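You operate a simulated robot arm through the tools that you are given. There is no shell and no other tool. Be economical: measure what you need, move in short steps, check, and stop when the job is done.

Carry out the task below with a simulated two-armed robot. There is one attempt and no reset: what you move stays moved.

TASK
Change the blown fuse on the fuse board and switch it back on.
Fine: board switch off first; blown fuse into the slot marked SPENT; fit the spare whose amps match the slot's plate. Where these are worked on the way, their far stop is far enough and under half their travel is too little: board switch.

Only the result counts: the job must be done as asked and must still hold three seconds after the hand-in. Knocking over, shifting, dropping, spilling or breaking anything else fails it.

THE ROBOT
Two 6-joint arms with fingered hands on one trunk that stands fixed in place. Base frame: the origin is at the foot of the trunk, x ahead of it, y to its left, z up; the work surface is at about z = 820. Lengths are in mm, angles in rad, forces in N, time in s.
The left shoulder is at [50, 170, 1035], the right one opposite. With the tool pointing down near the work surface each hand reaches from about 500 to 780 mm from the base axis, measured 20 degrees to its own side. Payload 3.5 kg a hand.
Tool frame (each hand has its own): the origin (TCP) lies between the finger pads and is the grasp point; the fingertips stand 26 mm ahead of it; z points along the fingers, y is the line along which they close. The gripper opens to 132 mm. The gripper's body begins 73 mm behind the TCP. The gripper is a hand of 3 fingers: y runs from the thumb to the fingers, the wrist lies at [0, 0, -234] in the tool frame.
Orientation is told as [roll, pitch, yaw] about the base's x, y, z axes, in that order, counted from this pose: with the fingers straight down and closing along the base's y, the tool's x points along the base's -x, its y along +y and its z along -z.

THE INTERFACE
- The arms move only by the tool move_arm. It takes "left_motion", "right_motion" or both (then of equal length, played together; a hand with none holds still); each is a list that holds one entry, the list of rows, each a list of 6 numbers: the shift along the base's x, y, z in mm, then the turn, a rotation vector about the base's x, y, z in rad. In form: [[[dx, dy, dz, wx, wy, wz], ...]]. A call has 1 to 20 rows; each row shifts and turns the commanded pose from where the row before left it. A row lasts 0.2 s, in which the tool goes at most 50 mm and 0.15 rad; a call with a longer step from one row to the next is refused whole. A pose out of reach is approached as far as the arm can. The call stops where the force on the tool passes 40 N (or 10 N more than at its start, if that is more) or the arm is blocked; 0.2 s more then pass. In this call time passes only in rows, and 0.2 s behind the last. The reply holds the time, the measured pose of the TCP, the force on the tool along the base axes, the opening and the grip force, in the units named above and with some noise, with the torque about the TCP (base axes, N m) and any sound that the robot's microphone picked up.
- Cameras (640 x 400 px; columns grow to the right, rows downward): "scene" is now at [29.3, -18.2, 1628.5]; the picture's right is [-0.20, -0.98, 0.00], its down [-0.69, 0.14, -0.71] and it looks along [0.69, -0.14, -0.71] (base axes); focal length 365 px, centre (320, 200). "left" rides on the left gripper at [-62, 3, -92] in its tool frame; the picture's right is [-0.05, -1.00, 0.00], its down [0.83, -0.04, -0.56] and it looks along [0.55, -0.03, 0.83] (tool axes); focal length 230 px, centre (320, 200). "right" rides on the right gripper at [62, 3, -92] in its tool frame; the picture's right is [-0.05, 1.00, 0.00], its down [-0.83, -0.04, -0.56] and it looks along [-0.55, -0.03, 0.83] (tool axes); focal length 230 px, centre (320, 200). There is no depth. A picture from a camera that has moved, and an enlarged one, comes with that camera's place and axes in the base frame and with its lens. The place of the scene camera against the robot may be out by one fixed shift of up to 12 mm in any direction.
- grab_frame(camera): a new picture of that camera. The clock stands still meanwhile.
- move_column(by): slides the trunk up (or, below 0, down) by that many mm; the arms and the scene camera ride with it, the base frame stays. It gives what a move gives, with no picture.
- finger_targets(finger1, finger2, thumb_bend, hand): sets how far each is bent, from 0 (flat) to 1 (curled in); at 0.3 the hand is open as for a grip, at 0.7 the pads meet at the TCP. One left out holds its place. A second passes; each finger stops where it meets its share of the squeeze, and holds until it gets a number again. It is the only way to open and close the hand. It gives what a move gives, with no picture; readings hold the bend of each and the force on the fingers (four entries, about 0 where the hand has none), thumb and palm.
- aim_head(pan, tilt): turns the head with the scene camera to pan (to the left, within 1.501 rad either way) and tilt (down, from -0.506 to 1.204), counted from straight ahead of the robot. It gives what a move gives.
- close_up(camera, box): a new picture of the part [left, top, right, bottom] of that camera's present view, enlarged. The clock stands still meanwhile.
- sign_off(): hands the job in; it is judged then, once.

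Go step by step. Nothing tells you positions but the pictures and the camera data: compare them with the known pose of the tool, close in by small moves and look again before you grip or let go. The budget is 120 turns and 94 pictures, counting those below and the enlarged ones. Unless the task says otherwise, let go and move clear before handing in.

The tools are called as a command line: name --argument value ..., lists and objects as JSON in quotes. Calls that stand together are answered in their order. move_arm: Moves the arms, as the interface text tells. Its arguments: {"type":"object","properties":{"left_motion":{"type":"array"},"right_motion":{"type":"array"}},"required":[]} The other tools are called the same way: move_column (by) slides the trunk up or down; finger_targets (finger1, finger2, thumb_bend, hand) moves the fingers one by one; aim_head (pan, tilt) turns the head that bears the scene camera; grab_frame (camera) takes a picture; close_up (camera, box) takes an enlarged picture of a part of a camera's view; sign_off () hands the job in.

At the start:

```text
clock: 0.0
left_eef_pos: [648.6, 173.1, 1152.7]
left_orientation: [0.0, -0.009, 0.0]
left_contact_force: [0.2, -0.3, 0.1]
left_wrist_torque: [0.02, 0.0, 0.0]
left_gripper_width: 132.1
left_grasp_force: 0.0
left_shape: jaw
left_bend: [0.3, 0.3, 0.3]
left_finger forces: [0.1, 0.1, 0.0, 0.1, 0.0, 0.1]
right_eef_pos: [539.1, -396.0, 1099.8]
right_orientation: [-0.001, -0.002, 0.0]
right_contact_force: [0.3, -0.6, -0.7]
right_wrist_torque: [-0.02, -0.01, -0.01]
right_gripper_width: 132.1
right_grasp_force: 0.0
right_shape: jaw
right_bend: [0.3, 0.3, 0.3]
right_finger forces: [0.0, 0.0, 0.0, 0.0, 0.1, 0.0]
trunk travel left (down, up): [-650.0, 60.0]
head pan, tilt: [-0.202, 0.787]
```

scene: 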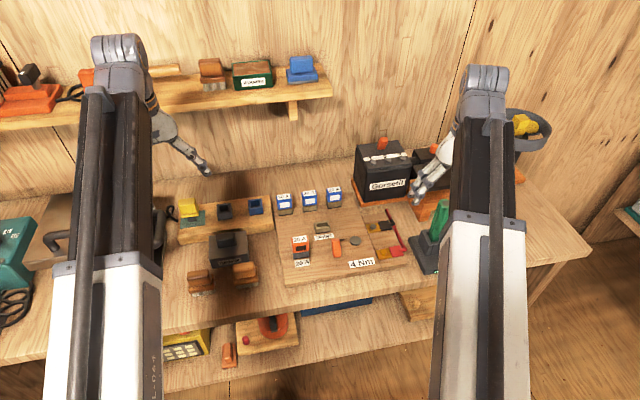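
right: 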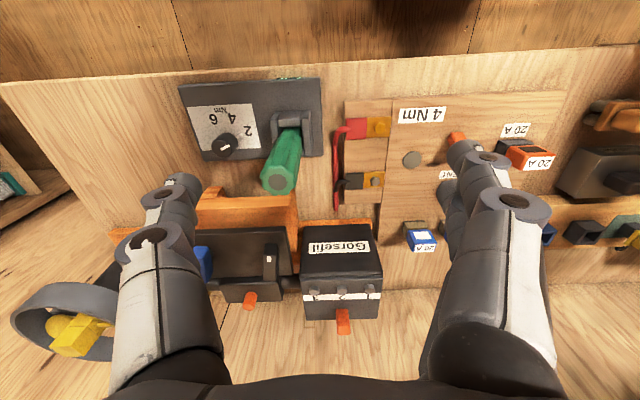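
left: 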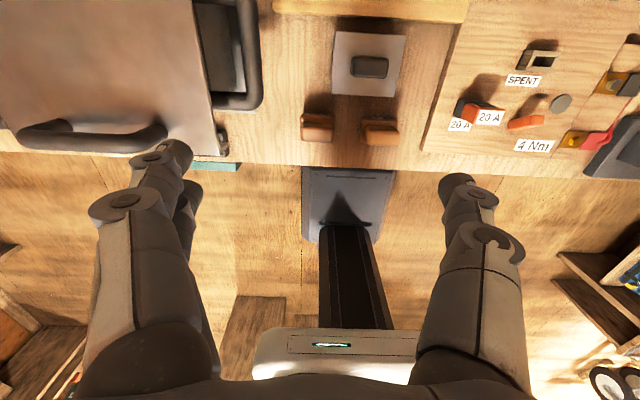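

I see a board with a fuse slot (20 A plate), a SPENT slot, three spares, and an orange switch-like item. I'll look closer first.

close_up --camera "scene" --box '[260, 170, 440, 290]'

close_up --camera "left" --box '[420, 20, 640, 180]'

close_up --camera "right" --box '[320, 80, 600, 260]'

```text
3.33 times, centred on (350, 230) of scene
camera zoom: at [29.3, -18.2, 1628.5], right [-0.2, -0.98, 0.0], down [-0.69, 0.14, -0.71], along [0.69, -0.14, -0.71], focal length 1217 px, centre (220, 100)
```

zoom: 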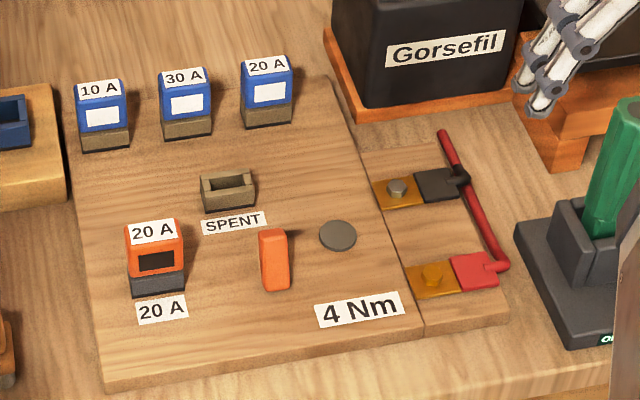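

```text
2.50 times, centred on (530, 100) of left
camera zoom: at [710.0, 177.0, 1245.7], right [0.05, -1.0, 0.0], down [-0.84, -0.04, 0.55], along [-0.55, -0.03, -0.84], focal length 575 px, centre (-205, 450)
```

zoom: 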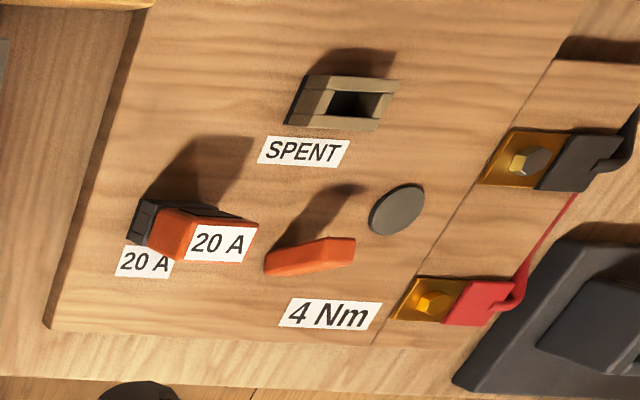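

```text
2.22 times, centred on (460, 170) of right
camera zoom: at [478.6, -394.6, 1191.6], right [0.05, 1.0, 0.0], down [0.83, -0.04, 0.56], along [0.55, -0.03, -0.83], focal length 511 px, centre (9, 267)
```

zoom: 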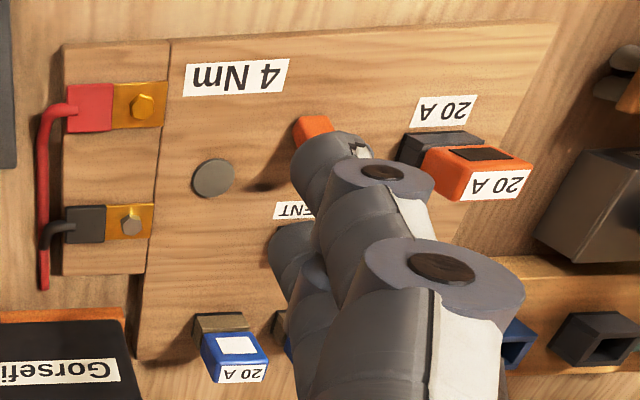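

The board lies roughly flat on the bench with the blown fuse at about x 600, y −85. I'll bring the right hand over it for a better view.

move_arm --right_motion '[[[0, 43, -15, 0, 0, 0], [0, 43, -15, 0, 0, 0], [0, 43, -15, 0, 0, 0], [0, 43, -15, 0, 0, 0], [0, 43, -15, 0, 0, 0], [0, 43, -15, 0, 0, 0]]]'

grab_frame --camera "right"

grab_frame --camera "scene"

```text
clock: 1.4
left_eef_pos: [648.4, 173.8, 1152.3]
left_orientation: [0.0, -0.008, 0.0]
left_contact_force: [-0.2, 0.0, 0.3]
left_wrist_torque: [0.01, 0.01, -0.02]
left_gripper_width: 132.0
left_grasp_force: 0.2
left_shape: jaw
left_bend: [0.3, 0.3, 0.3]
left_finger forces: [0.1, 0.0, 0.0, 0.0, 0.0, 0.0]
right_eef_pos: [541.4, -139.1, 1008.4]
right_orientation: [0.0, 0.001, -0.002]
right_contact_force: [0.7, -0.1, -0.3]
right_wrist_torque: [-0.02, 0.04, 0.0]
right_gripper_width: 131.9
right_grasp_force: 0.0
right_shape: jaw
right_bend: [0.3, 0.3, 0.3]
right_finger forces: [0.1, 0.0, 0.0, 0.1, 0.1, 0.1]
trunk travel left (down, up): [-650.0, 60.0]
head pan, tilt: [-0.202, 0.787]
```

```text
87 pictures are left
camera right: at [480.5, -136.0, 1100.7], right [0.05, 1.0, 0.0], down [0.83, -0.04, 0.56], along [0.55, -0.03, -0.83], focal length 230 px, centre (320, 200)
```

right: 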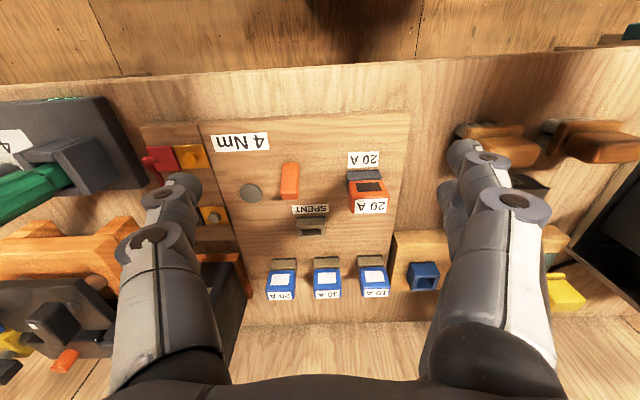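

```text
86 pictures are left
camera scene: at [29.3, -17.8, 1628.6], right [-0.2, -0.98, 0.0], down [-0.69, 0.14, -0.71], along [0.69, -0.14, -0.71], focal length 365 px, centre (320, 200)
```

scene: 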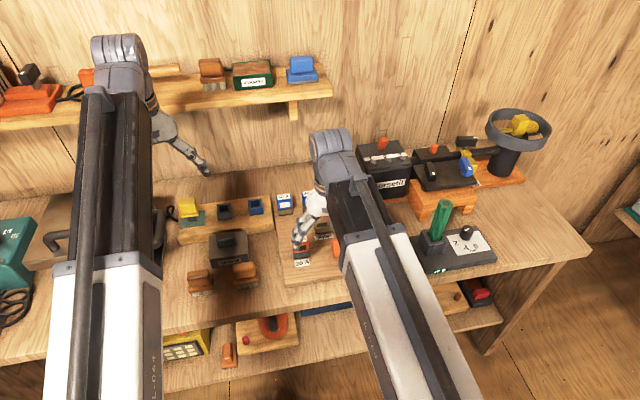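

The board is fully visible between the fingers. I'll enlarge it for measurement.

close_up --camera "right" --box '[200, 120, 424, 260]'

close_up --camera "right" --box '[230, 200, 422, 320]'

```text
2.86 times, centred on (312, 190) of right
camera zoom: at [480.5, -136.0, 1100.7], right [0.05, 1.0, 0.0], down [0.83, -0.04, 0.56], along [0.55, -0.03, -0.83], focal length 657 px, centre (343, 229)
```

zoom: 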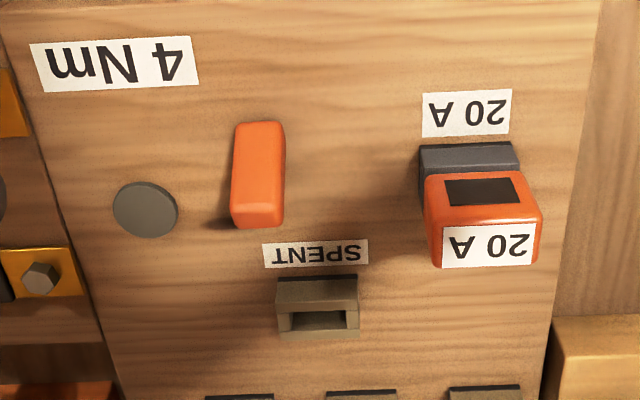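

```text
3.33 times, centred on (326, 260) of right
camera zoom: at [480.5, -136.0, 1100.7], right [0.05, 1.0, 0.0], down [0.83, -0.04, 0.56], along [0.55, -0.03, -0.83], focal length 767 px, centre (300, 0)
```

zoom: 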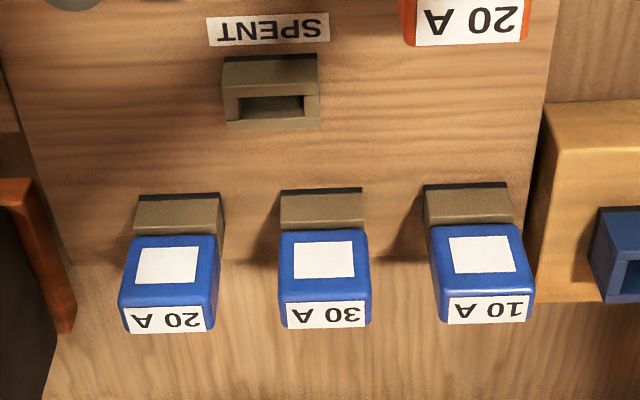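

Triangulated: blown fuse top ≈(636,−85,883), switch lever tip ≈(631,−180,870) leaning away from the robot, SPENT ≈(706,−160), and 20 A spare ≈(802,−214,883). I'll close the right hand and bring it in behind the lever, still high.

finger_targets --hand "right" --finger1 0.7 --finger2 0.7 --thumb_bend 0.7

move_arm --right_motion '[[[38, -11, -15, 0, 0, 0], [38, -11, -15, 0, 0, 0], [38, -11, -15, 0, 0, 0], [38, -11, -15, 0, 0, 0]]]'

grab_frame --camera "right"

grab_frame --camera "left"

grab_frame --camera "scene"

```text
clock: 2.4
left_eef_pos: [647.9, 173.8, 1153.3]
left_orientation: [0.001, -0.01, 0.0]
left_contact_force: [0.1, 0.6, -0.4]
left_wrist_torque: [-0.04, -0.02, 0.02]
left_gripper_width: 131.9
left_grasp_force: 0.0
left_shape: jaw
left_bend: [0.3, 0.3, 0.3]
left_finger forces: [0.1, 0.0, 0.0, 0.1, 0.1, 0.0]
right_eef_pos: [541.6, -139.2, 1008.3]
right_orientation: [0.0, 0.001, 0.0]
right_contact_force: [0.0, 1.1, 0.0]
right_wrist_torque: [-0.01, -0.02, -0.05]
right_gripper_width: 6.2
right_grasp_force: 0.1
right_shape: fingers
right_bend: [0.7, 0.7, 0.7]
right_finger forces: [0.0, 0.1, 0.0, 0.0, 0.0, 0.1]
trunk travel left (down, up): [-650.0, 60.0]
head pan, tilt: [-0.202, 0.787]
```

```text
clock: 3.4
left_eef_pos: [649.0, 173.6, 1152.8]
left_orientation: [0.0, -0.008, -0.001]
left_contact_force: [0.5, 0.3, -0.4]
left_wrist_torque: [0.02, 0.0, -0.04]
left_gripper_width: 131.7
left_grasp_force: 0.1
left_shape: jaw
left_bend: [0.3, 0.3, 0.3]
left_finger forces: [0.0, 0.1, 0.1, 0.0, 0.0, 0.0]
right_eef_pos: [694.4, -183.3, 950.1]
right_orientation: [0.0, 0.001, 0.001]
right_contact_force: [-0.2, -0.6, -0.4]
right_wrist_torque: [-0.02, 0.0, 0.0]
right_gripper_width: 6.0
right_grasp_force: 0.0
right_shape: fingers
right_bend: [0.7, 0.7, 0.7]
right_finger forces: [0.0, 0.0, 0.0, 0.0, 0.0, 0.0]
trunk travel left (down, up): [-650.0, 60.0]
head pan, tilt: [-0.202, 0.787]
```

```text
83 pictures are left
camera right: at [634.3, -180.5, 1042.3], right [0.05, 1.0, 0.0], down [0.83, -0.04, 0.56], along [0.55, -0.03, -0.83], focal length 230 px, centre (320, 200)
```

right: 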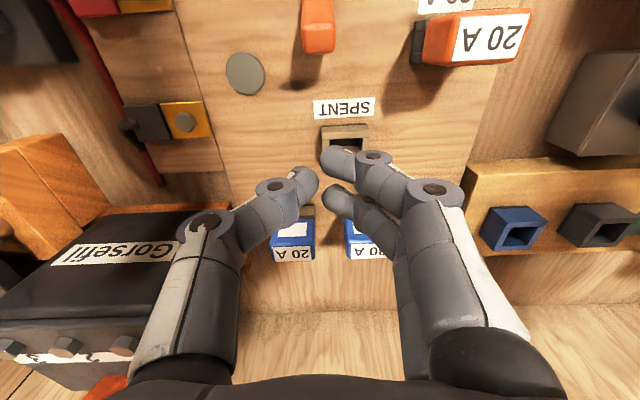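

```text
82 pictures are left
camera left: at [710.4, 177.0, 1245.4], right [0.05, -1.0, 0.0], down [-0.83, -0.04, 0.55], along [-0.55, -0.03, -0.84], focal length 230 px, centre (320, 200)
```

left: 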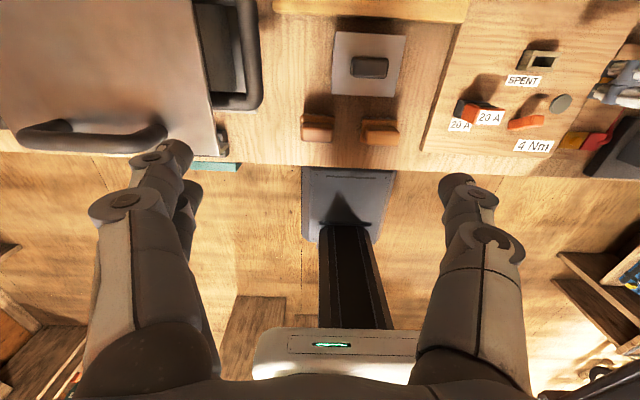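

```text
81 pictures are left
camera scene: at [29.8, -18.2, 1628.5], right [-0.2, -0.98, 0.0], down [-0.69, 0.14, -0.71], along [0.69, -0.14, -0.71], focal length 365 px, centre (320, 200)
```

scene: 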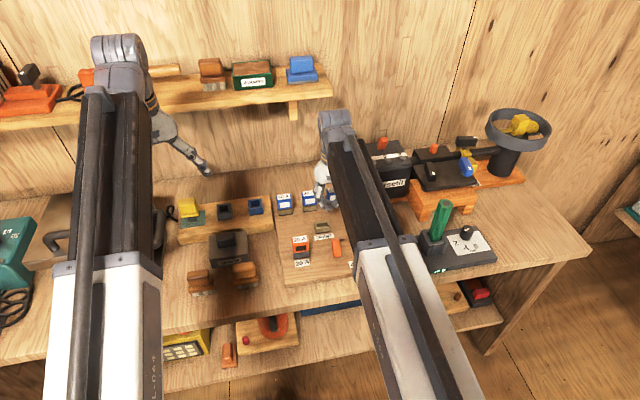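

The fingers straddle the TCP about ±13 mm in x when closed. I'll come down behind the lever (tips at about 851) and push it toward the robot.

move_arm --right_motion '[[[0, -6, -36, 0, 0, 0], [0, 0, -37, 0, 0, 0]]]'

move_arm --right_motion '[[[-12, 0, 0, 0, 0, 0], [-12, 0, 0, 0, 0, 0], [-10, 0, 0, 0, 0, 0], [-8, 0, 0, 0, 0, 0]]]'

grab_frame --camera "right"

close_up --camera "left" --box '[420, 20, 640, 180]'

```text
clock: 4.0
left_eef_pos: [647.5, 174.0, 1152.3]
left_orientation: [0.0, -0.009, -0.001]
left_contact_force: [-0.5, 0.4, 0.8]
left_wrist_torque: [0.02, -0.02, 0.0]
left_gripper_width: 132.0
left_grasp_force: 0.0
left_shape: jaw
left_bend: [0.3, 0.3, 0.3]
left_finger forces: [0.0, 0.0, 0.0, 0.0, 0.0, 0.0]
right_eef_pos: [693.1, -190.0, 877.6]
right_orientation: [0.002, 0.0, 0.0]
right_contact_force: [0.2, 0.5, -0.6]
right_wrist_torque: [0.02, 0.02, -0.01]
right_gripper_width: 6.1
right_grasp_force: 0.1
right_shape: fingers
right_bend: [0.7, 0.7, 0.7]
right_finger forces: [0.0, 0.0, 0.0, 0.1, 0.0, 0.0]
trunk travel left (down, up): [-650.0, 60.0]
head pan, tilt: [-0.202, 0.787]
```

```text
clock: 5.0
left_eef_pos: [647.9, 174.4, 1152.8]
left_orientation: [0.001, -0.008, -0.001]
left_contact_force: [-0.4, -0.6, -0.5]
left_wrist_torque: [-0.05, 0.0, 0.01]
left_gripper_width: 131.7
left_grasp_force: 0.1
left_shape: jaw
left_bend: [0.3, 0.3, 0.3]
left_finger forces: [0.0, 0.0, 0.1, 0.0, 0.0, 0.1]
right_eef_pos: [650.4, -189.1, 876.7]
right_orientation: [-0.001, 0.0, 0.0]
right_contact_force: [1.0, 0.1, 1.1]
right_wrist_torque: [0.02, 0.0, -0.02]
right_gripper_width: 5.4
right_grasp_force: 0.2
right_shape: fingers
right_bend: [0.7, 0.7, 0.7]
right_finger forces: [1.3, 0.0, 0.1, 0.0, 0.0, 0.1]
trunk travel left (down, up): [-650.0, 60.0]
head pan, tilt: [-0.202, 0.787]
```

```text
80 pictures are left
camera right: at [588.5, -187.0, 968.6], right [0.05, 1.0, 0.0], down [0.83, -0.04, 0.56], along [0.55, -0.03, -0.83], focal length 230 px, centre (320, 200)
```

right: 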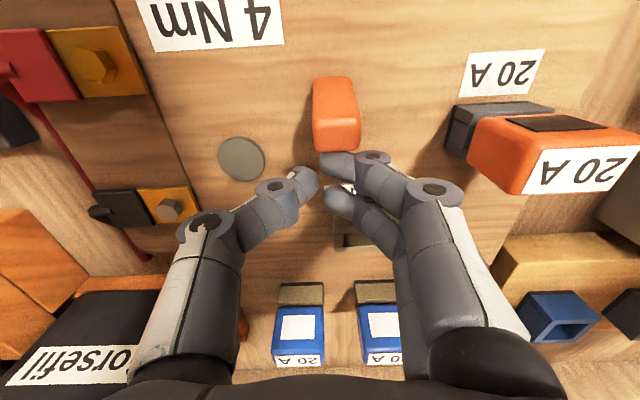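

```text
2.50 times, centred on (530, 100) of left
camera zoom: at [710.0, 177.1, 1245.7], right [0.05, -1.0, 0.0], down [-0.84, -0.04, 0.55], along [-0.55, -0.03, -0.84], focal length 575 px, centre (-205, 450)
```

zoom: 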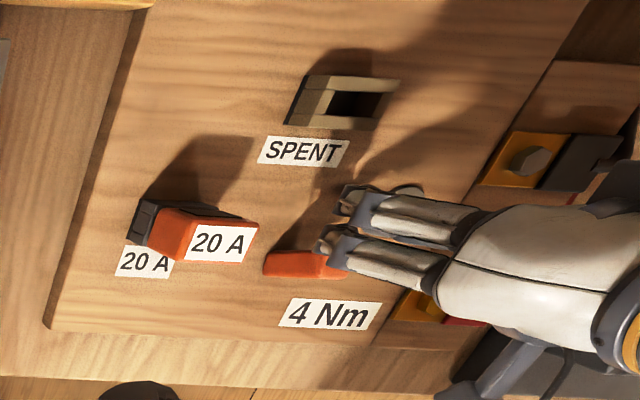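

Contact is made and the lever is starting to move. I'll keep pushing in small steps.

move_arm --right_motion '[[[-7, 0, 0, 0, 0, 0], [-7, 0, 0, 0, 0, 0], [-7, 0, 0, 0, 0, 0], [-7, 0, 0, 0, 0, 0], [-6, 0, 0, 0, 0, 0]]]'

grab_frame --camera "right"

close_up --camera "left" --box '[420, 20, 640, 180]'

```text
clock: 6.2
left_eef_pos: [649.1, 173.4, 1152.4]
left_orientation: [-0.001, -0.007, 0.0]
left_contact_force: [1.0, 0.2, -0.7]
left_wrist_torque: [0.02, 0.0, 0.04]
left_gripper_width: 131.9
left_grasp_force: 0.2
left_shape: jaw
left_bend: [0.3, 0.3, 0.3]
left_finger forces: [0.0, 0.0, 0.0, 0.0, 0.0, 0.1]
right_eef_pos: [621.6, -188.9, 876.1]
right_orientation: [0.0, -0.01, 0.0]
right_contact_force: [29.1, 1.5, 5.6]
right_wrist_torque: [0.1, -0.67, -0.15]
right_gripper_width: 4.8
right_grasp_force: 14.6
right_shape: fingers
right_bend: [0.71, 0.7, 0.7]
right_finger forces: [29.0, 0.0, 0.0, 0.0, 0.1, 0.0]
trunk travel left (down, up): [-650.0, 60.0]
head pan, tilt: [-0.202, 0.787]
```

```text
78 pictures are left
camera right: at [559.5, -186.4, 968.3], right [0.05, 1.0, 0.0], down [0.83, -0.04, 0.56], along [0.56, -0.03, -0.83], focal length 230 px, centre (320, 200)
```

right: 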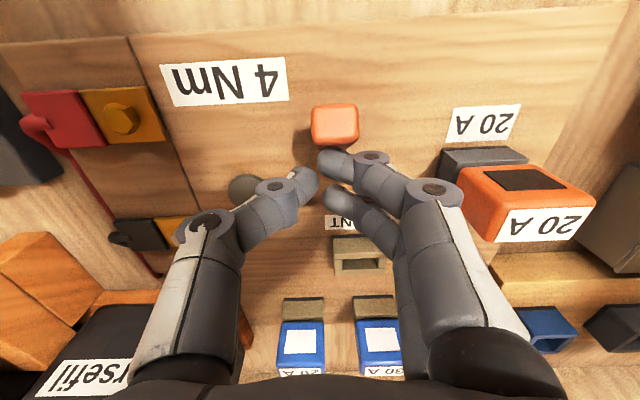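

```text
2.50 times, centred on (530, 100) of left
camera zoom: at [712.4, 177.6, 1244.5], right [0.05, -1.0, 0.0], down [-0.83, -0.04, 0.55], along [-0.55, -0.03, -0.84], focal length 575 px, centre (-205, 450)
```

zoom: 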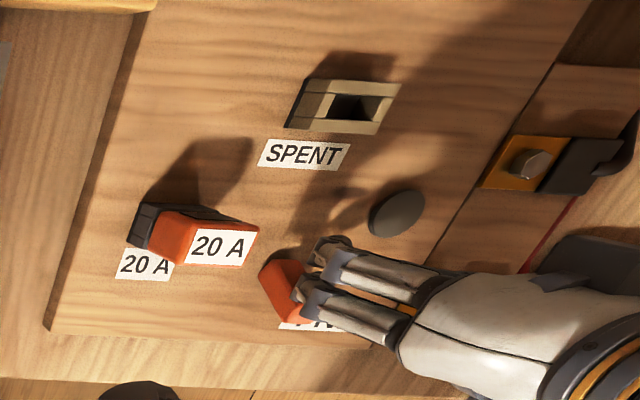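

The lever now leans toward me with about 29 N on the finger. I'll nudge it once more to confirm the stop.

move_arm --right_motion '[[[-2, 0, 0, 0, 0, 0], [-1, 0, 0, 0, 0, 0]]]'

move_arm --right_motion '[[[40, 0, 0, 0, 0, 0], [0, 0, 45, 0, 0, 0], [-30, 20, 40, 0, 0, 0], [-40, 20, 10, 0, 0, 0], [-40, 20, 0, 0, 0, 0]]]'

grab_frame --camera "right"

close_up --camera "left" --box '[420, 20, 640, 180]'

```text
clock: 6.6
left_eef_pos: [647.4, 173.2, 1152.3]
left_orientation: [0.0, -0.01, 0.001]
left_contact_force: [-0.5, 0.0, -0.3]
left_wrist_torque: [-0.01, 0.02, -0.01]
left_gripper_width: 131.7
left_grasp_force: 0.1
left_shape: jaw
left_bend: [0.3, 0.3, 0.3]
left_finger forces: [0.0, 0.0, 0.0, 0.0, 0.0, 0.0]
right_eef_pos: [621.0, -189.3, 878.3]
right_orientation: [0.0, -0.021, -0.002]
right_contact_force: [14.6, 1.1, 2.6]
right_wrist_torque: [0.05, -0.32, -0.06]
right_gripper_width: 5.2
right_grasp_force: 6.7
right_shape: fingers
right_bend: [0.71, 0.7, 0.7]
right_finger forces: [14.5, 0.1, 0.1, 0.0, 0.0, 0.0]
trunk travel left (down, up): [-650.0, 60.0]
head pan, tilt: [-0.202, 0.787]
stopped in row 2 (right hand): the force on the tool passed its limit at 42 N (the readings are from after the stop); the commanded pose is now the measured one
```

```text
refused: row 3 steps farther than a row can; nothing moved
```

```text
76 pictures are left
camera right: at [557.6, -186.8, 969.5], right [0.05, 1.0, 0.0], down [0.82, -0.04, 0.57], along [0.57, -0.03, -0.82], focal length 230 px, centre (320, 200)
```

right: 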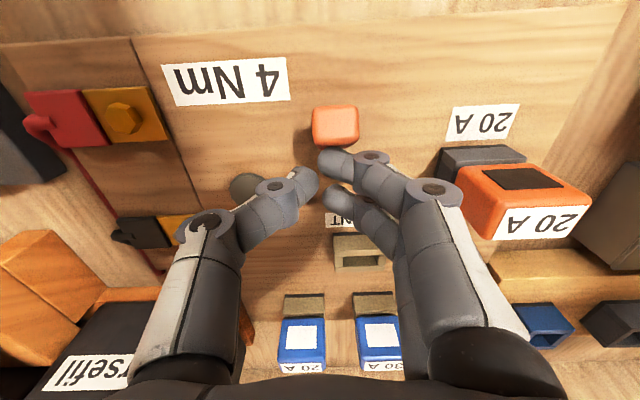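

```text
2.50 times, centred on (530, 100) of left
camera zoom: at [709.7, 176.9, 1245.7], right [0.05, -1.0, 0.0], down [-0.84, -0.04, 0.55], along [-0.55, -0.03, -0.84], focal length 575 px, centre (-205, 450)
```

zoom: 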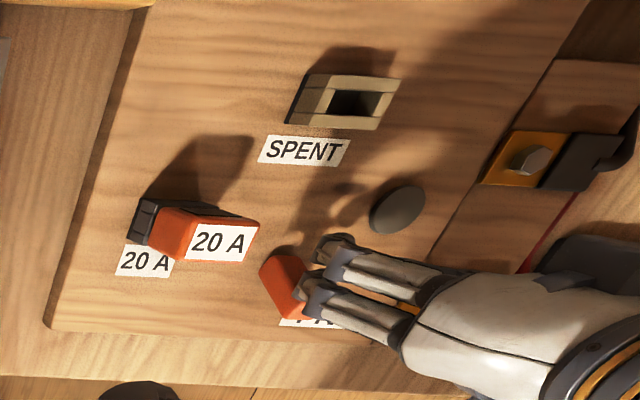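

The stop is solid, so the switch is off. I'll back off, rise, and go above the blown fuse with the hand part open.

move_arm --right_motion '[[[25, 0, 0, 0, 0.021, 0], [5, 0, 45, 0, 0, 0], [-4, 30, 38, 0, 0, 0], [-5, 38, 0, 0, 0, 0], [-6, 36, 0, 0, 0, 0]]]'

finger_targets --hand "right" --finger1 0.48 --finger2 0.48 --thumb_bend 0.48

grab_frame --camera "right"

close_up --camera "left" --box '[420, 20, 640, 180]'

```text
clock: 7.8
left_eef_pos: [647.8, 174.3, 1152.5]
left_orientation: [0.0, -0.007, -0.001]
left_contact_force: [-0.1, -0.1, 0.6]
left_wrist_torque: [-0.01, 0.01, 0.05]
left_gripper_width: 132.1
left_grasp_force: 0.0
left_shape: jaw
left_bend: [0.3, 0.3, 0.3]
left_finger forces: [0.0, 0.1, 0.0, 0.0, 0.0, 0.0]
right_eef_pos: [633.5, -84.3, 961.7]
right_orientation: [0.0, 0.006, 0.001]
right_contact_force: [1.3, 0.4, -1.0]
right_wrist_torque: [-0.02, 0.0, 0.0]
right_gripper_width: 5.4
right_grasp_force: 0.1
right_shape: fingers
right_bend: [0.7, 0.7, 0.7]
right_finger forces: [0.1, 0.0, 0.1, 0.0, 0.0, 0.0]
trunk travel left (down, up): [-650.0, 60.0]
head pan, tilt: [-0.202, 0.787]
```

```text
clock: 8.8
left_eef_pos: [646.3, 173.7, 1151.7]
left_orientation: [0.0, -0.008, -0.001]
left_contact_force: [-0.1, 0.2, -0.1]
left_wrist_torque: [0.02, 0.0, -0.02]
left_gripper_width: 131.8
left_grasp_force: 0.1
left_shape: jaw
left_bend: [0.3, 0.3, 0.3]
left_finger forces: [0.1, 0.1, 0.0, 0.0, 0.0, 0.0]
right_eef_pos: [634.4, -85.5, 959.9]
right_orientation: [0.0, 0.008, 0.0]
right_contact_force: [0.1, -0.1, 0.8]
right_wrist_torque: [0.03, 0.01, 0.0]
right_gripper_width: 74.1
right_grasp_force: 0.0
right_shape: fingers
right_bend: [0.48, 0.48, 0.48]
right_finger forces: [0.0, 0.0, 0.1, 0.1, 0.0, 0.1]
trunk travel left (down, up): [-650.0, 60.0]
head pan, tilt: [-0.202, 0.787]
```

```text
74 pictures are left
camera right: at [573.8, -83.3, 1053.6], right [0.05, 1.0, 0.0], down [0.83, -0.04, 0.55], along [0.55, -0.03, -0.84], focal length 230 px, centre (320, 200)
```

right: 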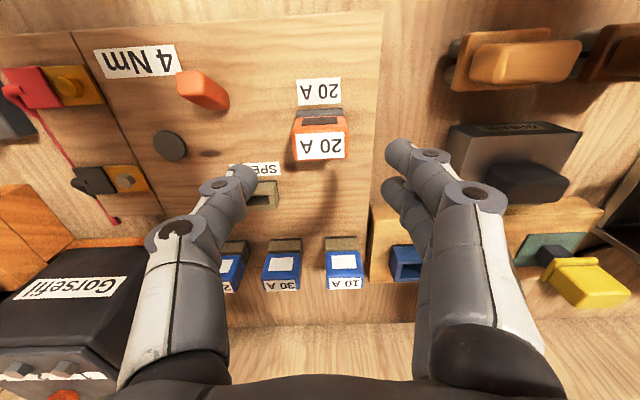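

```text
2.50 times, centred on (530, 100) of left
camera zoom: at [710.0, 177.1, 1245.7], right [0.05, -1.0, 0.0], down [-0.84, -0.04, 0.55], along [-0.55, -0.03, -0.84], focal length 575 px, centre (-205, 450)
```

zoom: 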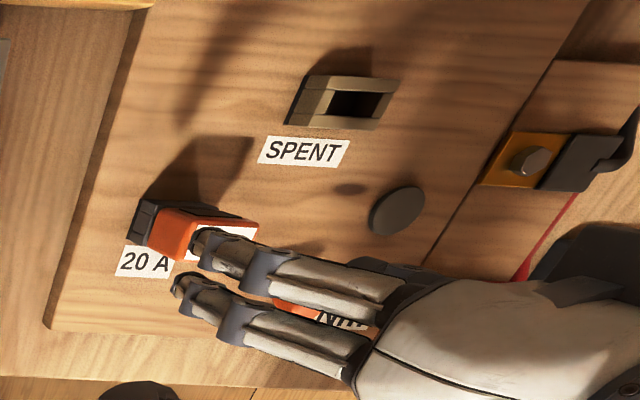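

The hand is centred over the blown fuse (top ≈(636,−86,883)). I'll descend and check.

move_arm --right_motion '[[[1, -0.5, -35, 0, -0.007, 0], [1, 0, -33, 0, 0, 0], [0, 0, -20, 0, 0, 0]]]'

grab_frame --camera "right"

close_up --camera "left" --box '[420, 20, 640, 180]'

```text
clock: 9.6
left_eef_pos: [648.1, 172.7, 1151.1]
left_orientation: [0.0, -0.008, 0.0]
left_contact_force: [0.9, -0.4, 0.3]
left_wrist_torque: [-0.04, 0.0, 0.01]
left_gripper_width: 131.8
left_grasp_force: 0.0
left_shape: jaw
left_bend: [0.3, 0.3, 0.3]
left_finger forces: [0.0, 0.1, 0.1, 0.1, 0.0, 0.0]
right_eef_pos: [636.4, -84.5, 872.0]
right_orientation: [-0.001, 0.0, -0.001]
right_contact_force: [0.3, 0.3, 0.3]
right_wrist_torque: [0.04, 0.01, 0.01]
right_gripper_width: 73.8
right_grasp_force: 0.0
right_shape: fingers
right_bend: [0.48, 0.48, 0.48]
right_finger forces: [0.0, 0.0, 0.0, 0.0, 0.0, 0.0]
trunk travel left (down, up): [-650.0, 60.0]
head pan, tilt: [-0.202, 0.787]
```

```text
72 pictures are left
camera right: at [575.3, -82.7, 964.6], right [0.05, 1.0, 0.0], down [0.83, -0.04, 0.56], along [0.55, -0.03, -0.83], focal length 230 px, centre (320, 200)
```

right: 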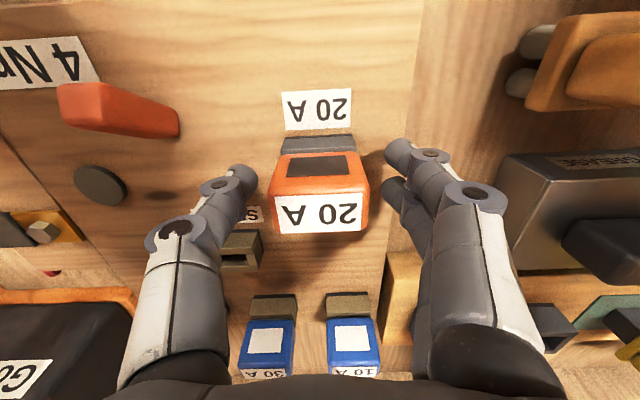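

```text
2.50 times, centred on (530, 100) of left
camera zoom: at [710.1, 177.1, 1245.7], right [0.05, -1.0, 0.0], down [-0.84, -0.04, 0.55], along [-0.55, -0.03, -0.84], focal length 575 px, centre (-205, 450)
```

zoom: 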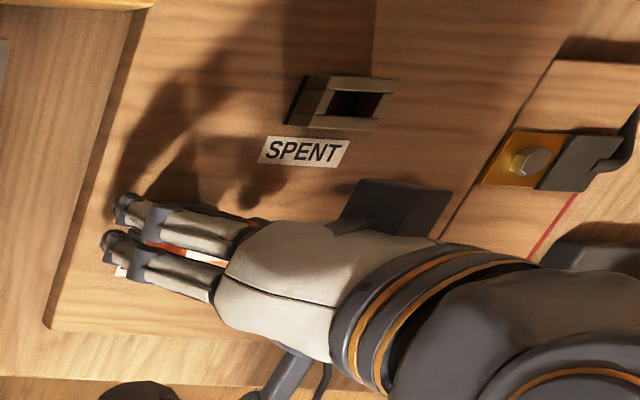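

Fuse is centred between the fingers. Closing.

finger_targets --hand "right" --finger1 0.7 --finger2 0.7 --thumb_bend 0.7

grab_frame --camera "right"

```text
clock: 10.6
left_eef_pos: [648.8, 172.6, 1151.6]
left_orientation: [-0.001, -0.009, 0.0]
left_contact_force: [0.2, 1.0, 0.0]
left_wrist_torque: [0.0, -0.01, 0.0]
left_gripper_width: 131.8
left_grasp_force: 0.1
left_shape: jaw
left_bend: [0.3, 0.3, 0.3]
left_finger forces: [0.0, 0.1, 0.1, 0.0, 0.0, 0.0]
right_eef_pos: [636.3, -84.8, 873.1]
right_orientation: [0.0, -0.002, 0.001]
right_contact_force: [-0.3, 0.7, -0.4]
right_wrist_torque: [0.03, 0.01, 0.02]
right_gripper_width: 41.5
right_grasp_force: 16.9
right_shape: fingers
right_bend: [0.59, 0.59, 0.62]
right_finger forces: [8.4, 8.3, 0.0, 0.1, 17.0, 0.0]
trunk travel left (down, up): [-650.0, 60.0]
head pan, tilt: [-0.202, 0.787]
```

```text
70 pictures are left
camera right: at [575.1, -82.7, 964.8], right [0.05, 1.0, 0.0], down [0.83, -0.04, 0.56], along [0.55, -0.03, -0.83], focal length 230 px, centre (320, 200)
```

right: 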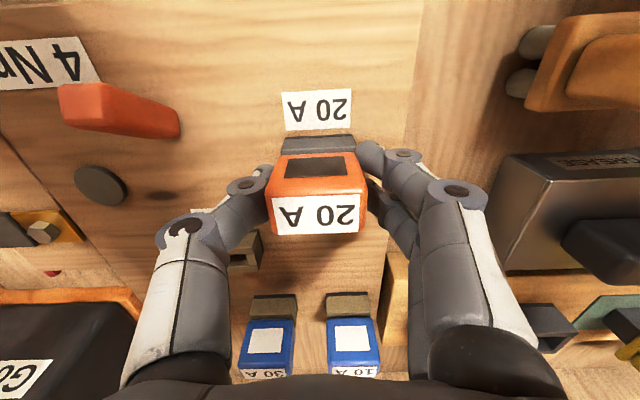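

Firm grip, 41.5 mm wide. I'll pull it straight up gently.

move_arm --right_motion '[[[0, 0, 3, 0, 0, 0], [0, 0, 4, 0, 0, 0], [0, 0, 5, 0, 0, 0], [0, 0, 8, 0, 0, 0], [0, 0, 15, 0, 0, 0], [0, 0, 25, 0, 0, 0]]]'

grab_frame --camera "right"

grab_frame --camera "left"

```text
clock: 12.0
left_eef_pos: [647.7, 173.4, 1153.4]
left_orientation: [-0.001, -0.008, 0.0]
left_contact_force: [0.3, -0.4, -0.1]
left_wrist_torque: [0.01, -0.01, -0.03]
left_gripper_width: 131.7
left_grasp_force: 0.0
left_shape: jaw
left_bend: [0.3, 0.3, 0.3]
left_finger forces: [0.0, 0.0, 0.0, 0.0, 0.0, 0.0]
right_eef_pos: [636.5, -86.5, 931.8]
right_orientation: [0.0, 0.001, -0.001]
right_contact_force: [-0.1, -0.3, -0.1]
right_wrist_torque: [-0.01, 0.0, 0.02]
right_gripper_width: 41.4
right_grasp_force: 17.1
right_shape: fingers
right_bend: [0.59, 0.59, 0.62]
right_finger forces: [8.4, 8.3, 0.1, 0.0, 17.0, 0.0]
trunk travel left (down, up): [-650.0, 60.0]
head pan, tilt: [-0.202, 0.787]
```

```text
69 pictures are left
camera right: at [574.2, -84.1, 1024.6], right [0.05, 1.0, 0.0], down [0.83, -0.04, 0.55], along [0.55, -0.03, -0.83], focal length 230 px, centre (320, 200)
```

right: 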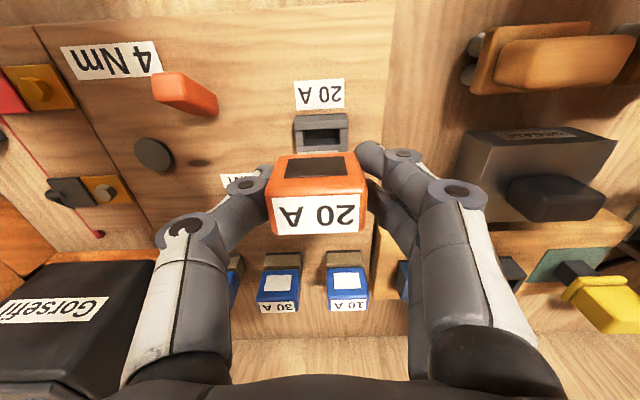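

```text
68 pictures are left
camera left: at [710.0, 177.1, 1245.7], right [0.05, -1.0, 0.0], down [-0.84, -0.04, 0.55], along [-0.55, -0.03, -0.84], focal length 230 px, centre (320, 200)
```

left: 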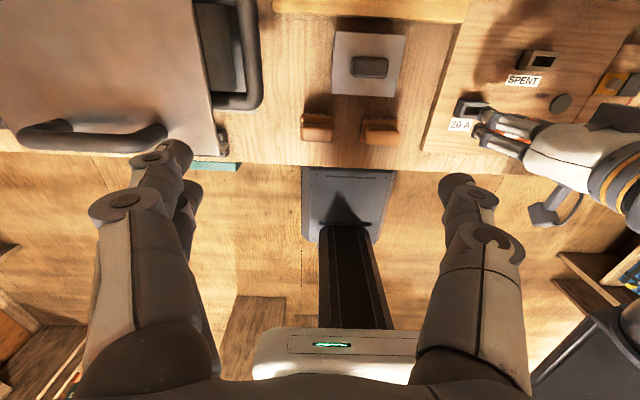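

Fuse is out cleanly. I'll take a close-up for reference, then move over SPENT and match its pixel position to that of the slot here.

close_up --camera "right" --box '[260, 70, 380, 160]'

move_arm --right_motion '[[[23.5, -25, 0, 0, 0, 0], [23, -24, 0, 0, 0, 0], [23, -24, 0, 0, 0, 0]]]'

close_up --camera "right" --box '[260, 70, 380, 160]'

grab_frame --camera "right"

```text
4.44 times, centred on (320, 115) of right
camera zoom: at [574.2, -84.1, 1024.6], right [0.05, 1.0, 0.0], down [0.83, -0.04, 0.55], along [0.55, -0.03, -0.83], focal length 1022 px, centre (320, 578)
```

zoom: 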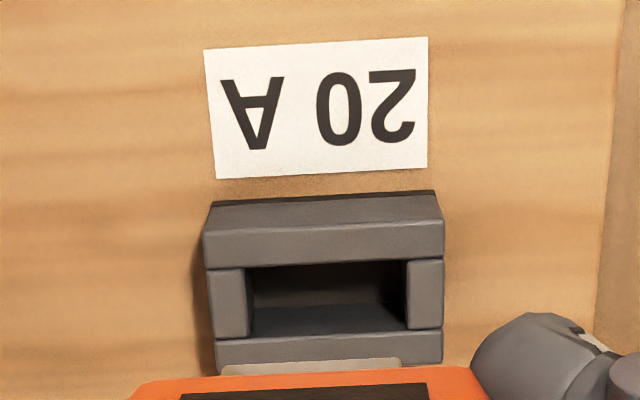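

```text
clock: 12.8
left_eef_pos: [649.5, 174.6, 1152.7]
left_orientation: [0.0, -0.009, -0.002]
left_contact_force: [1.1, -0.1, -0.2]
left_wrist_torque: [-0.05, 0.02, 0.02]
left_gripper_width: 131.8
left_grasp_force: 0.2
left_shape: jaw
left_bend: [0.3, 0.3, 0.3]
left_finger forces: [0.0, 0.0, 0.0, 0.0, 0.1, 0.0]
right_eef_pos: [705.2, -159.4, 932.7]
right_orientation: [-0.001, -0.001, 0.0]
right_contact_force: [-0.2, 0.5, -0.3]
right_wrist_torque: [0.02, -0.02, -0.01]
right_gripper_width: 41.6
right_grasp_force: 16.8
right_shape: fingers
right_bend: [0.59, 0.59, 0.62]
right_finger forces: [8.4, 8.4, 0.0, 0.1, 16.9, 0.0]
trunk travel left (down, up): [-650.0, 60.0]
head pan, tilt: [-0.202, 0.787]
```

```text
4.44 times, centred on (320, 115) of right
camera zoom: at [644.5, -156.3, 1025.3], right [0.05, 1.0, 0.0], down [0.83, -0.04, 0.55], along [0.55, -0.03, -0.83], focal length 1022 px, centre (320, 578)
```

zoom: 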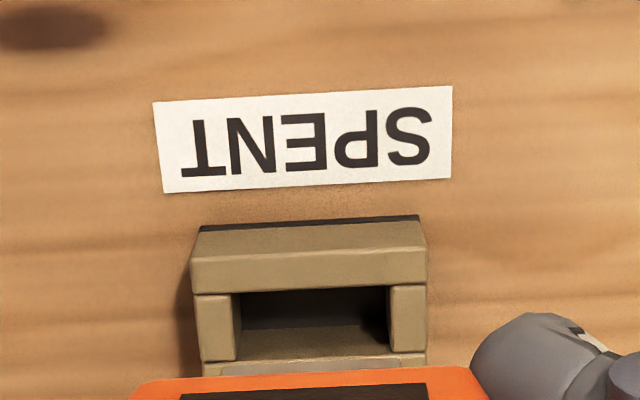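

```text
65 pictures are left
camera right: at [644.5, -156.3, 1025.3], right [0.05, 1.0, 0.0], down [0.83, -0.04, 0.55], along [0.55, -0.03, -0.83], focal length 230 px, centre (320, 200)
```

right: 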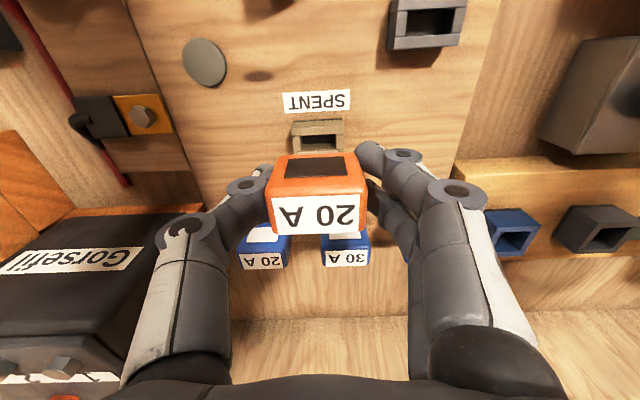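

SPENT appears shifted by about −13.5 px in column and +26 px in row from the slot reference, so I correct +4.6 mm in x and −2.4 mm in y.

move_arm --right_motion '[[[4.6, -2.4, 0, 0, 0, 0], [0, 0, 0, 0, 0, 0]]]'

close_up --camera "right" --box '[260, 70, 380, 160]'

```text
clock: 13.4
left_eef_pos: [647.1, 173.6, 1152.3]
left_orientation: [0.0, -0.009, 0.0]
left_contact_force: [0.4, -0.3, -0.6]
left_wrist_torque: [0.02, 0.01, 0.03]
left_gripper_width: 132.0
left_grasp_force: 0.1
left_shape: jaw
left_bend: [0.3, 0.3, 0.3]
left_finger forces: [0.1, 0.0, 0.0, 0.0, 0.0, 0.0]
right_eef_pos: [708.5, -160.5, 932.3]
right_orientation: [0.0, 0.0, 0.002]
right_contact_force: [0.7, 0.8, -1.5]
right_wrist_torque: [-0.02, 0.05, -0.03]
right_gripper_width: 41.7
right_grasp_force: 16.4
right_shape: fingers
right_bend: [0.59, 0.59, 0.62]
right_finger forces: [8.3, 8.4, 0.1, 0.0, 16.8, 0.0]
trunk travel left (down, up): [-650.0, 60.0]
head pan, tilt: [-0.202, 0.787]
```

```text
4.44 times, centred on (320, 115) of right
camera zoom: at [648.9, -158.5, 1025.3], right [0.05, 1.0, 0.0], down [0.83, -0.04, 0.56], along [0.55, -0.03, -0.83], focal length 1022 px, centre (320, 578)
```

zoom: 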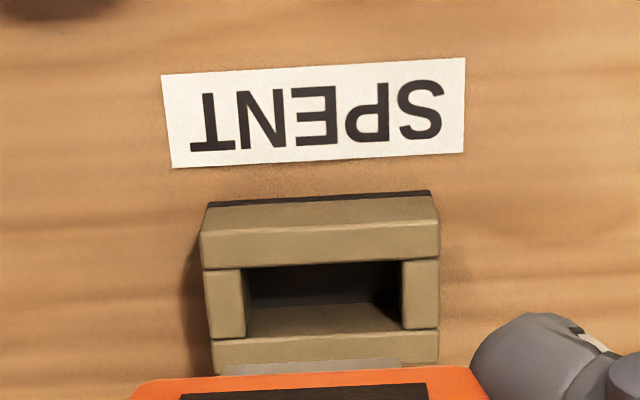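

Aligned to within 0.5 mm. Lowering the blown fuse into SPENT.

move_arm --right_motion '[[[0, -0.5, -15, 0, 0, 0], [0, 0, -12, 0, 0, 0], [0, 0, -8, 0, 0, 0], [0, 0, -6, 0, 0, 0], [0, 0, -5, 0, 0, 0], [0, 0, -4, 0, 0, 0], [0, 0, -4, 0, 0, 0], [0, 0, -4, 0, 0, 0]]]'

grab_frame --camera "right"

```text
clock: 15.2
left_eef_pos: [647.4, 175.5, 1153.5]
left_orientation: [-0.001, -0.009, 0.0]
left_contact_force: [0.9, 0.5, 0.0]
left_wrist_torque: [0.03, 0.03, -0.01]
left_gripper_width: 131.6
left_grasp_force: 0.0
left_shape: jaw
left_bend: [0.3, 0.3, 0.3]
left_finger forces: [0.0, 0.0, 0.0, 0.1, 0.1, 0.1]
right_eef_pos: [708.8, -161.0, 874.8]
right_orientation: [0.0, 0.0, 0.0]
right_contact_force: [0.5, 2.7, 9.6]
right_wrist_torque: [-0.07, 0.02, 0.0]
right_gripper_width: 33.4
right_grasp_force: 14.3
right_shape: fingers
right_bend: [0.62, 0.62, 0.66]
right_finger forces: [6.7, 6.9, 0.0, 0.0, 14.6, 0.0]
trunk travel left (down, up): [-650.0, 60.0]
head pan, tilt: [-0.202, 0.787]
```

```text
63 pictures are left
camera right: at [648.7, -158.7, 967.7], right [0.05, 1.0, 0.0], down [0.83, -0.04, 0.56], along [0.55, -0.03, -0.83], focal length 230 px, centre (320, 200)
```

right: 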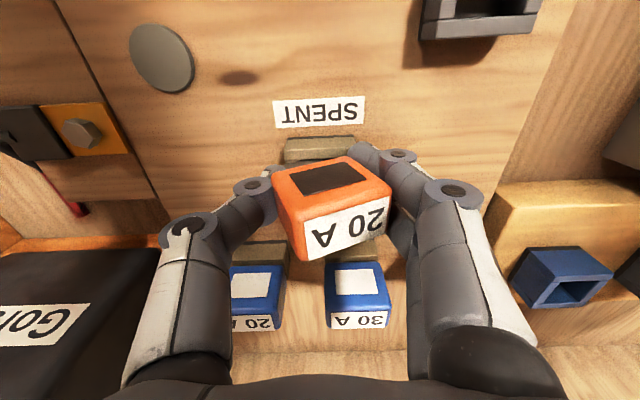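

The fuse caught and twisted in the fingers. I'll lift straight up and inspect.

move_arm --right_motion '[[[0, 0, 6, 0, 0, 0], [0, 0, 12, 0, 0, 0], [0, 0, 20, 0, 0, 0], [0, 0, 20, 0, 0, 0]]]'

grab_frame --camera "right"

close_up --camera "left" --box '[420, 0, 640, 160]'

close_up --camera "scene" --box '[260, 170, 400, 290]'

```text
clock: 16.2
left_eef_pos: [648.1, 173.2, 1151.3]
left_orientation: [0.002, -0.007, -0.001]
left_contact_force: [0.2, 0.3, -0.7]
left_wrist_torque: [-0.01, -0.03, 0.0]
left_gripper_width: 131.7
left_grasp_force: 0.0
left_shape: jaw
left_bend: [0.3, 0.3, 0.3]
left_finger forces: [0.0, 0.0, 0.0, 0.0, 0.0, 0.0]
right_eef_pos: [710.4, -161.5, 931.1]
right_orientation: [0.001, 0.0, 0.0]
right_contact_force: [-0.2, 0.7, 0.4]
right_wrist_torque: [-0.03, -0.01, 0.01]
right_gripper_width: 33.7
right_grasp_force: 13.8
right_shape: fingers
right_bend: [0.62, 0.62, 0.65]
right_finger forces: [6.8, 6.8, 0.1, 0.1, 14.5, 0.0]
trunk travel left (down, up): [-650.0, 60.0]
head pan, tilt: [-0.202, 0.787]
```

```text
62 pictures are left
camera right: at [649.6, -159.7, 1023.4], right [0.05, 1.0, 0.0], down [0.83, -0.04, 0.55], along [0.55, -0.03, -0.83], focal length 230 px, centre (320, 200)
```

right: 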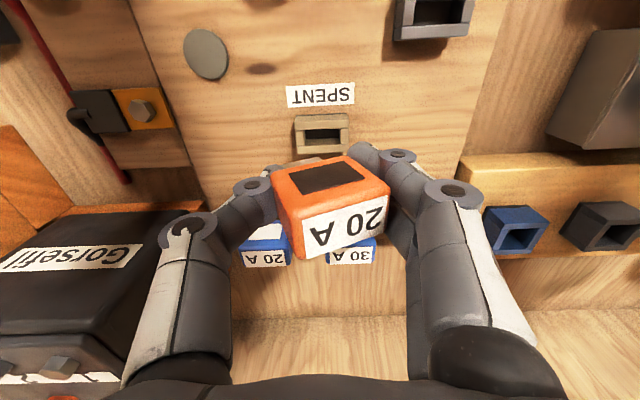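

```text
2.50 times, centred on (530, 80) of left
camera zoom: at [710.0, 177.1, 1245.6], right [0.05, -1.0, 0.0], down [-0.84, -0.04, 0.55], along [-0.55, -0.03, -0.84], focal length 575 px, centre (-205, 500)
```

zoom: 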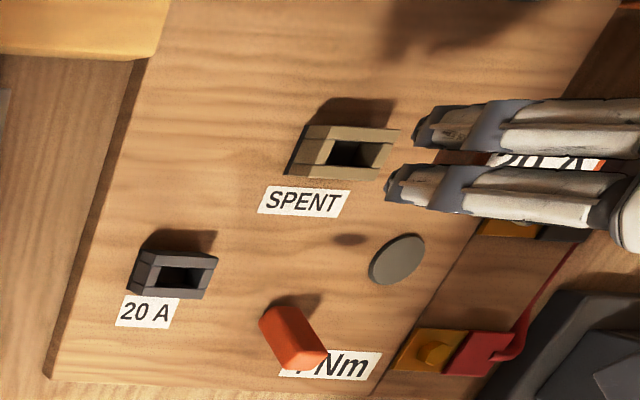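

```text
3.33 times, centred on (330, 230) of scene
camera zoom: at [29.3, -18.1, 1628.5], right [-0.2, -0.98, 0.0], down [-0.69, 0.14, -0.71], along [0.69, -0.14, -0.71], focal length 1217 px, centre (287, 100)
```

zoom: 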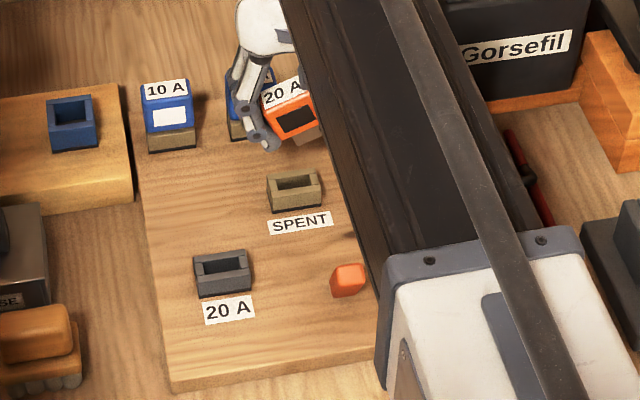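

The fuse is askew in the hand. I'll look at it more closely to understand how.

close_up --camera "scene" --box '[300, 185, 350, 220]'

close_up --camera "right" --box '[230, 90, 430, 290]'

```text
11.43 times, centred on (325, 202) of scene
camera zoom: at [29.3, -18.1, 1628.5], right [-0.2, -0.98, 0.0], down [-0.69, 0.14, -0.71], along [0.69, -0.14, -0.71], focal length 4173 px, centre (263, 171)
```

zoom: 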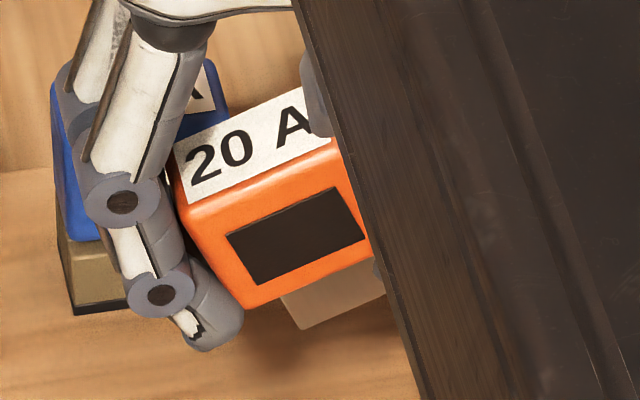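

```text
2.00 times, centred on (330, 190) of right
camera zoom: at [649.6, -159.7, 1023.4], right [0.05, 1.0, 0.0], down [0.83, -0.04, 0.55], along [0.55, -0.03, -0.83], focal length 460 px, centre (300, 220)
```

zoom: 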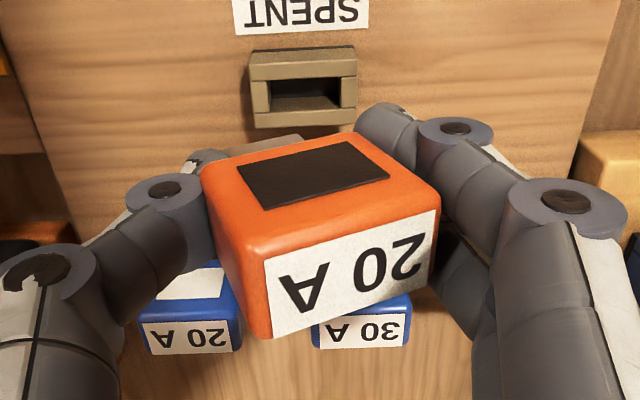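

The fuse has rolled about x by roughly 20–25° (its +y side is low, because the plug's −y edge caught the rim). I'll bring the left hand's camera around for a side view.

move_arm --left_motion '[[[0, -14, -12, 0, 0, 0.1428], [0, -14, -12, 0, 0, 0.1428], [0, -14, -12, 0, 0, 0.1428], [0, -14, -12, 0, 0, 0.1428], [0, -14, -12, 0, 0, 0.1428], [0, -14, -12, 0, 0, 0.1428], [0, -14, -12, 0, 0, 0.1428], [0, -14, -12, 0, 0, 0.1428], [0, -14, -12, 0, 0, 0.1428], [0, -14, -12, 0, 0, 0.1428], [0, -14, -12, 0, 0, 0.1428]]]'

grab_frame --camera "left"

```text
clock: 18.6
left_eef_pos: [652.4, 67.1, 1043.9]
left_orientation: [0.0, -0.004, 1.269]
left_contact_force: [0.4, 0.8, 0.8]
left_wrist_torque: [0.02, -0.01, 0.0]
left_gripper_width: 132.0
left_grasp_force: 0.1
left_shape: jaw
left_bend: [0.3, 0.3, 0.3]
left_finger forces: [0.0, 0.1, 0.0, 0.0, 0.0, 0.0]
left hand out of reach, approached as far as the arm can: row 9, 10, 11
right_eef_pos: [710.7, -162.4, 930.2]
right_orientation: [0.0, 0.001, -0.001]
right_contact_force: [-0.6, -0.4, -0.7]
right_wrist_torque: [-0.01, 0.0, 0.0]
right_gripper_width: 33.6
right_grasp_force: 14.3
right_shape: fingers
right_bend: [0.62, 0.62, 0.65]
right_finger forces: [6.8, 6.8, 0.1, 0.0, 14.4, 0.0]
trunk travel left (down, up): [-650.0, 60.0]
head pan, tilt: [-0.202, 0.787]
```

```text
57 pictures are left
camera left: at [669.3, 126.7, 1137.6], right [0.97, -0.25, 0.0], down [-0.21, -0.81, 0.55], along [-0.14, -0.53, -0.83], focal length 230 px, centre (320, 200)
```

left: 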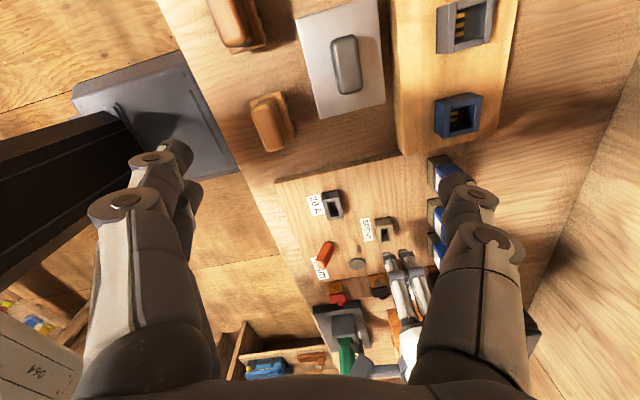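

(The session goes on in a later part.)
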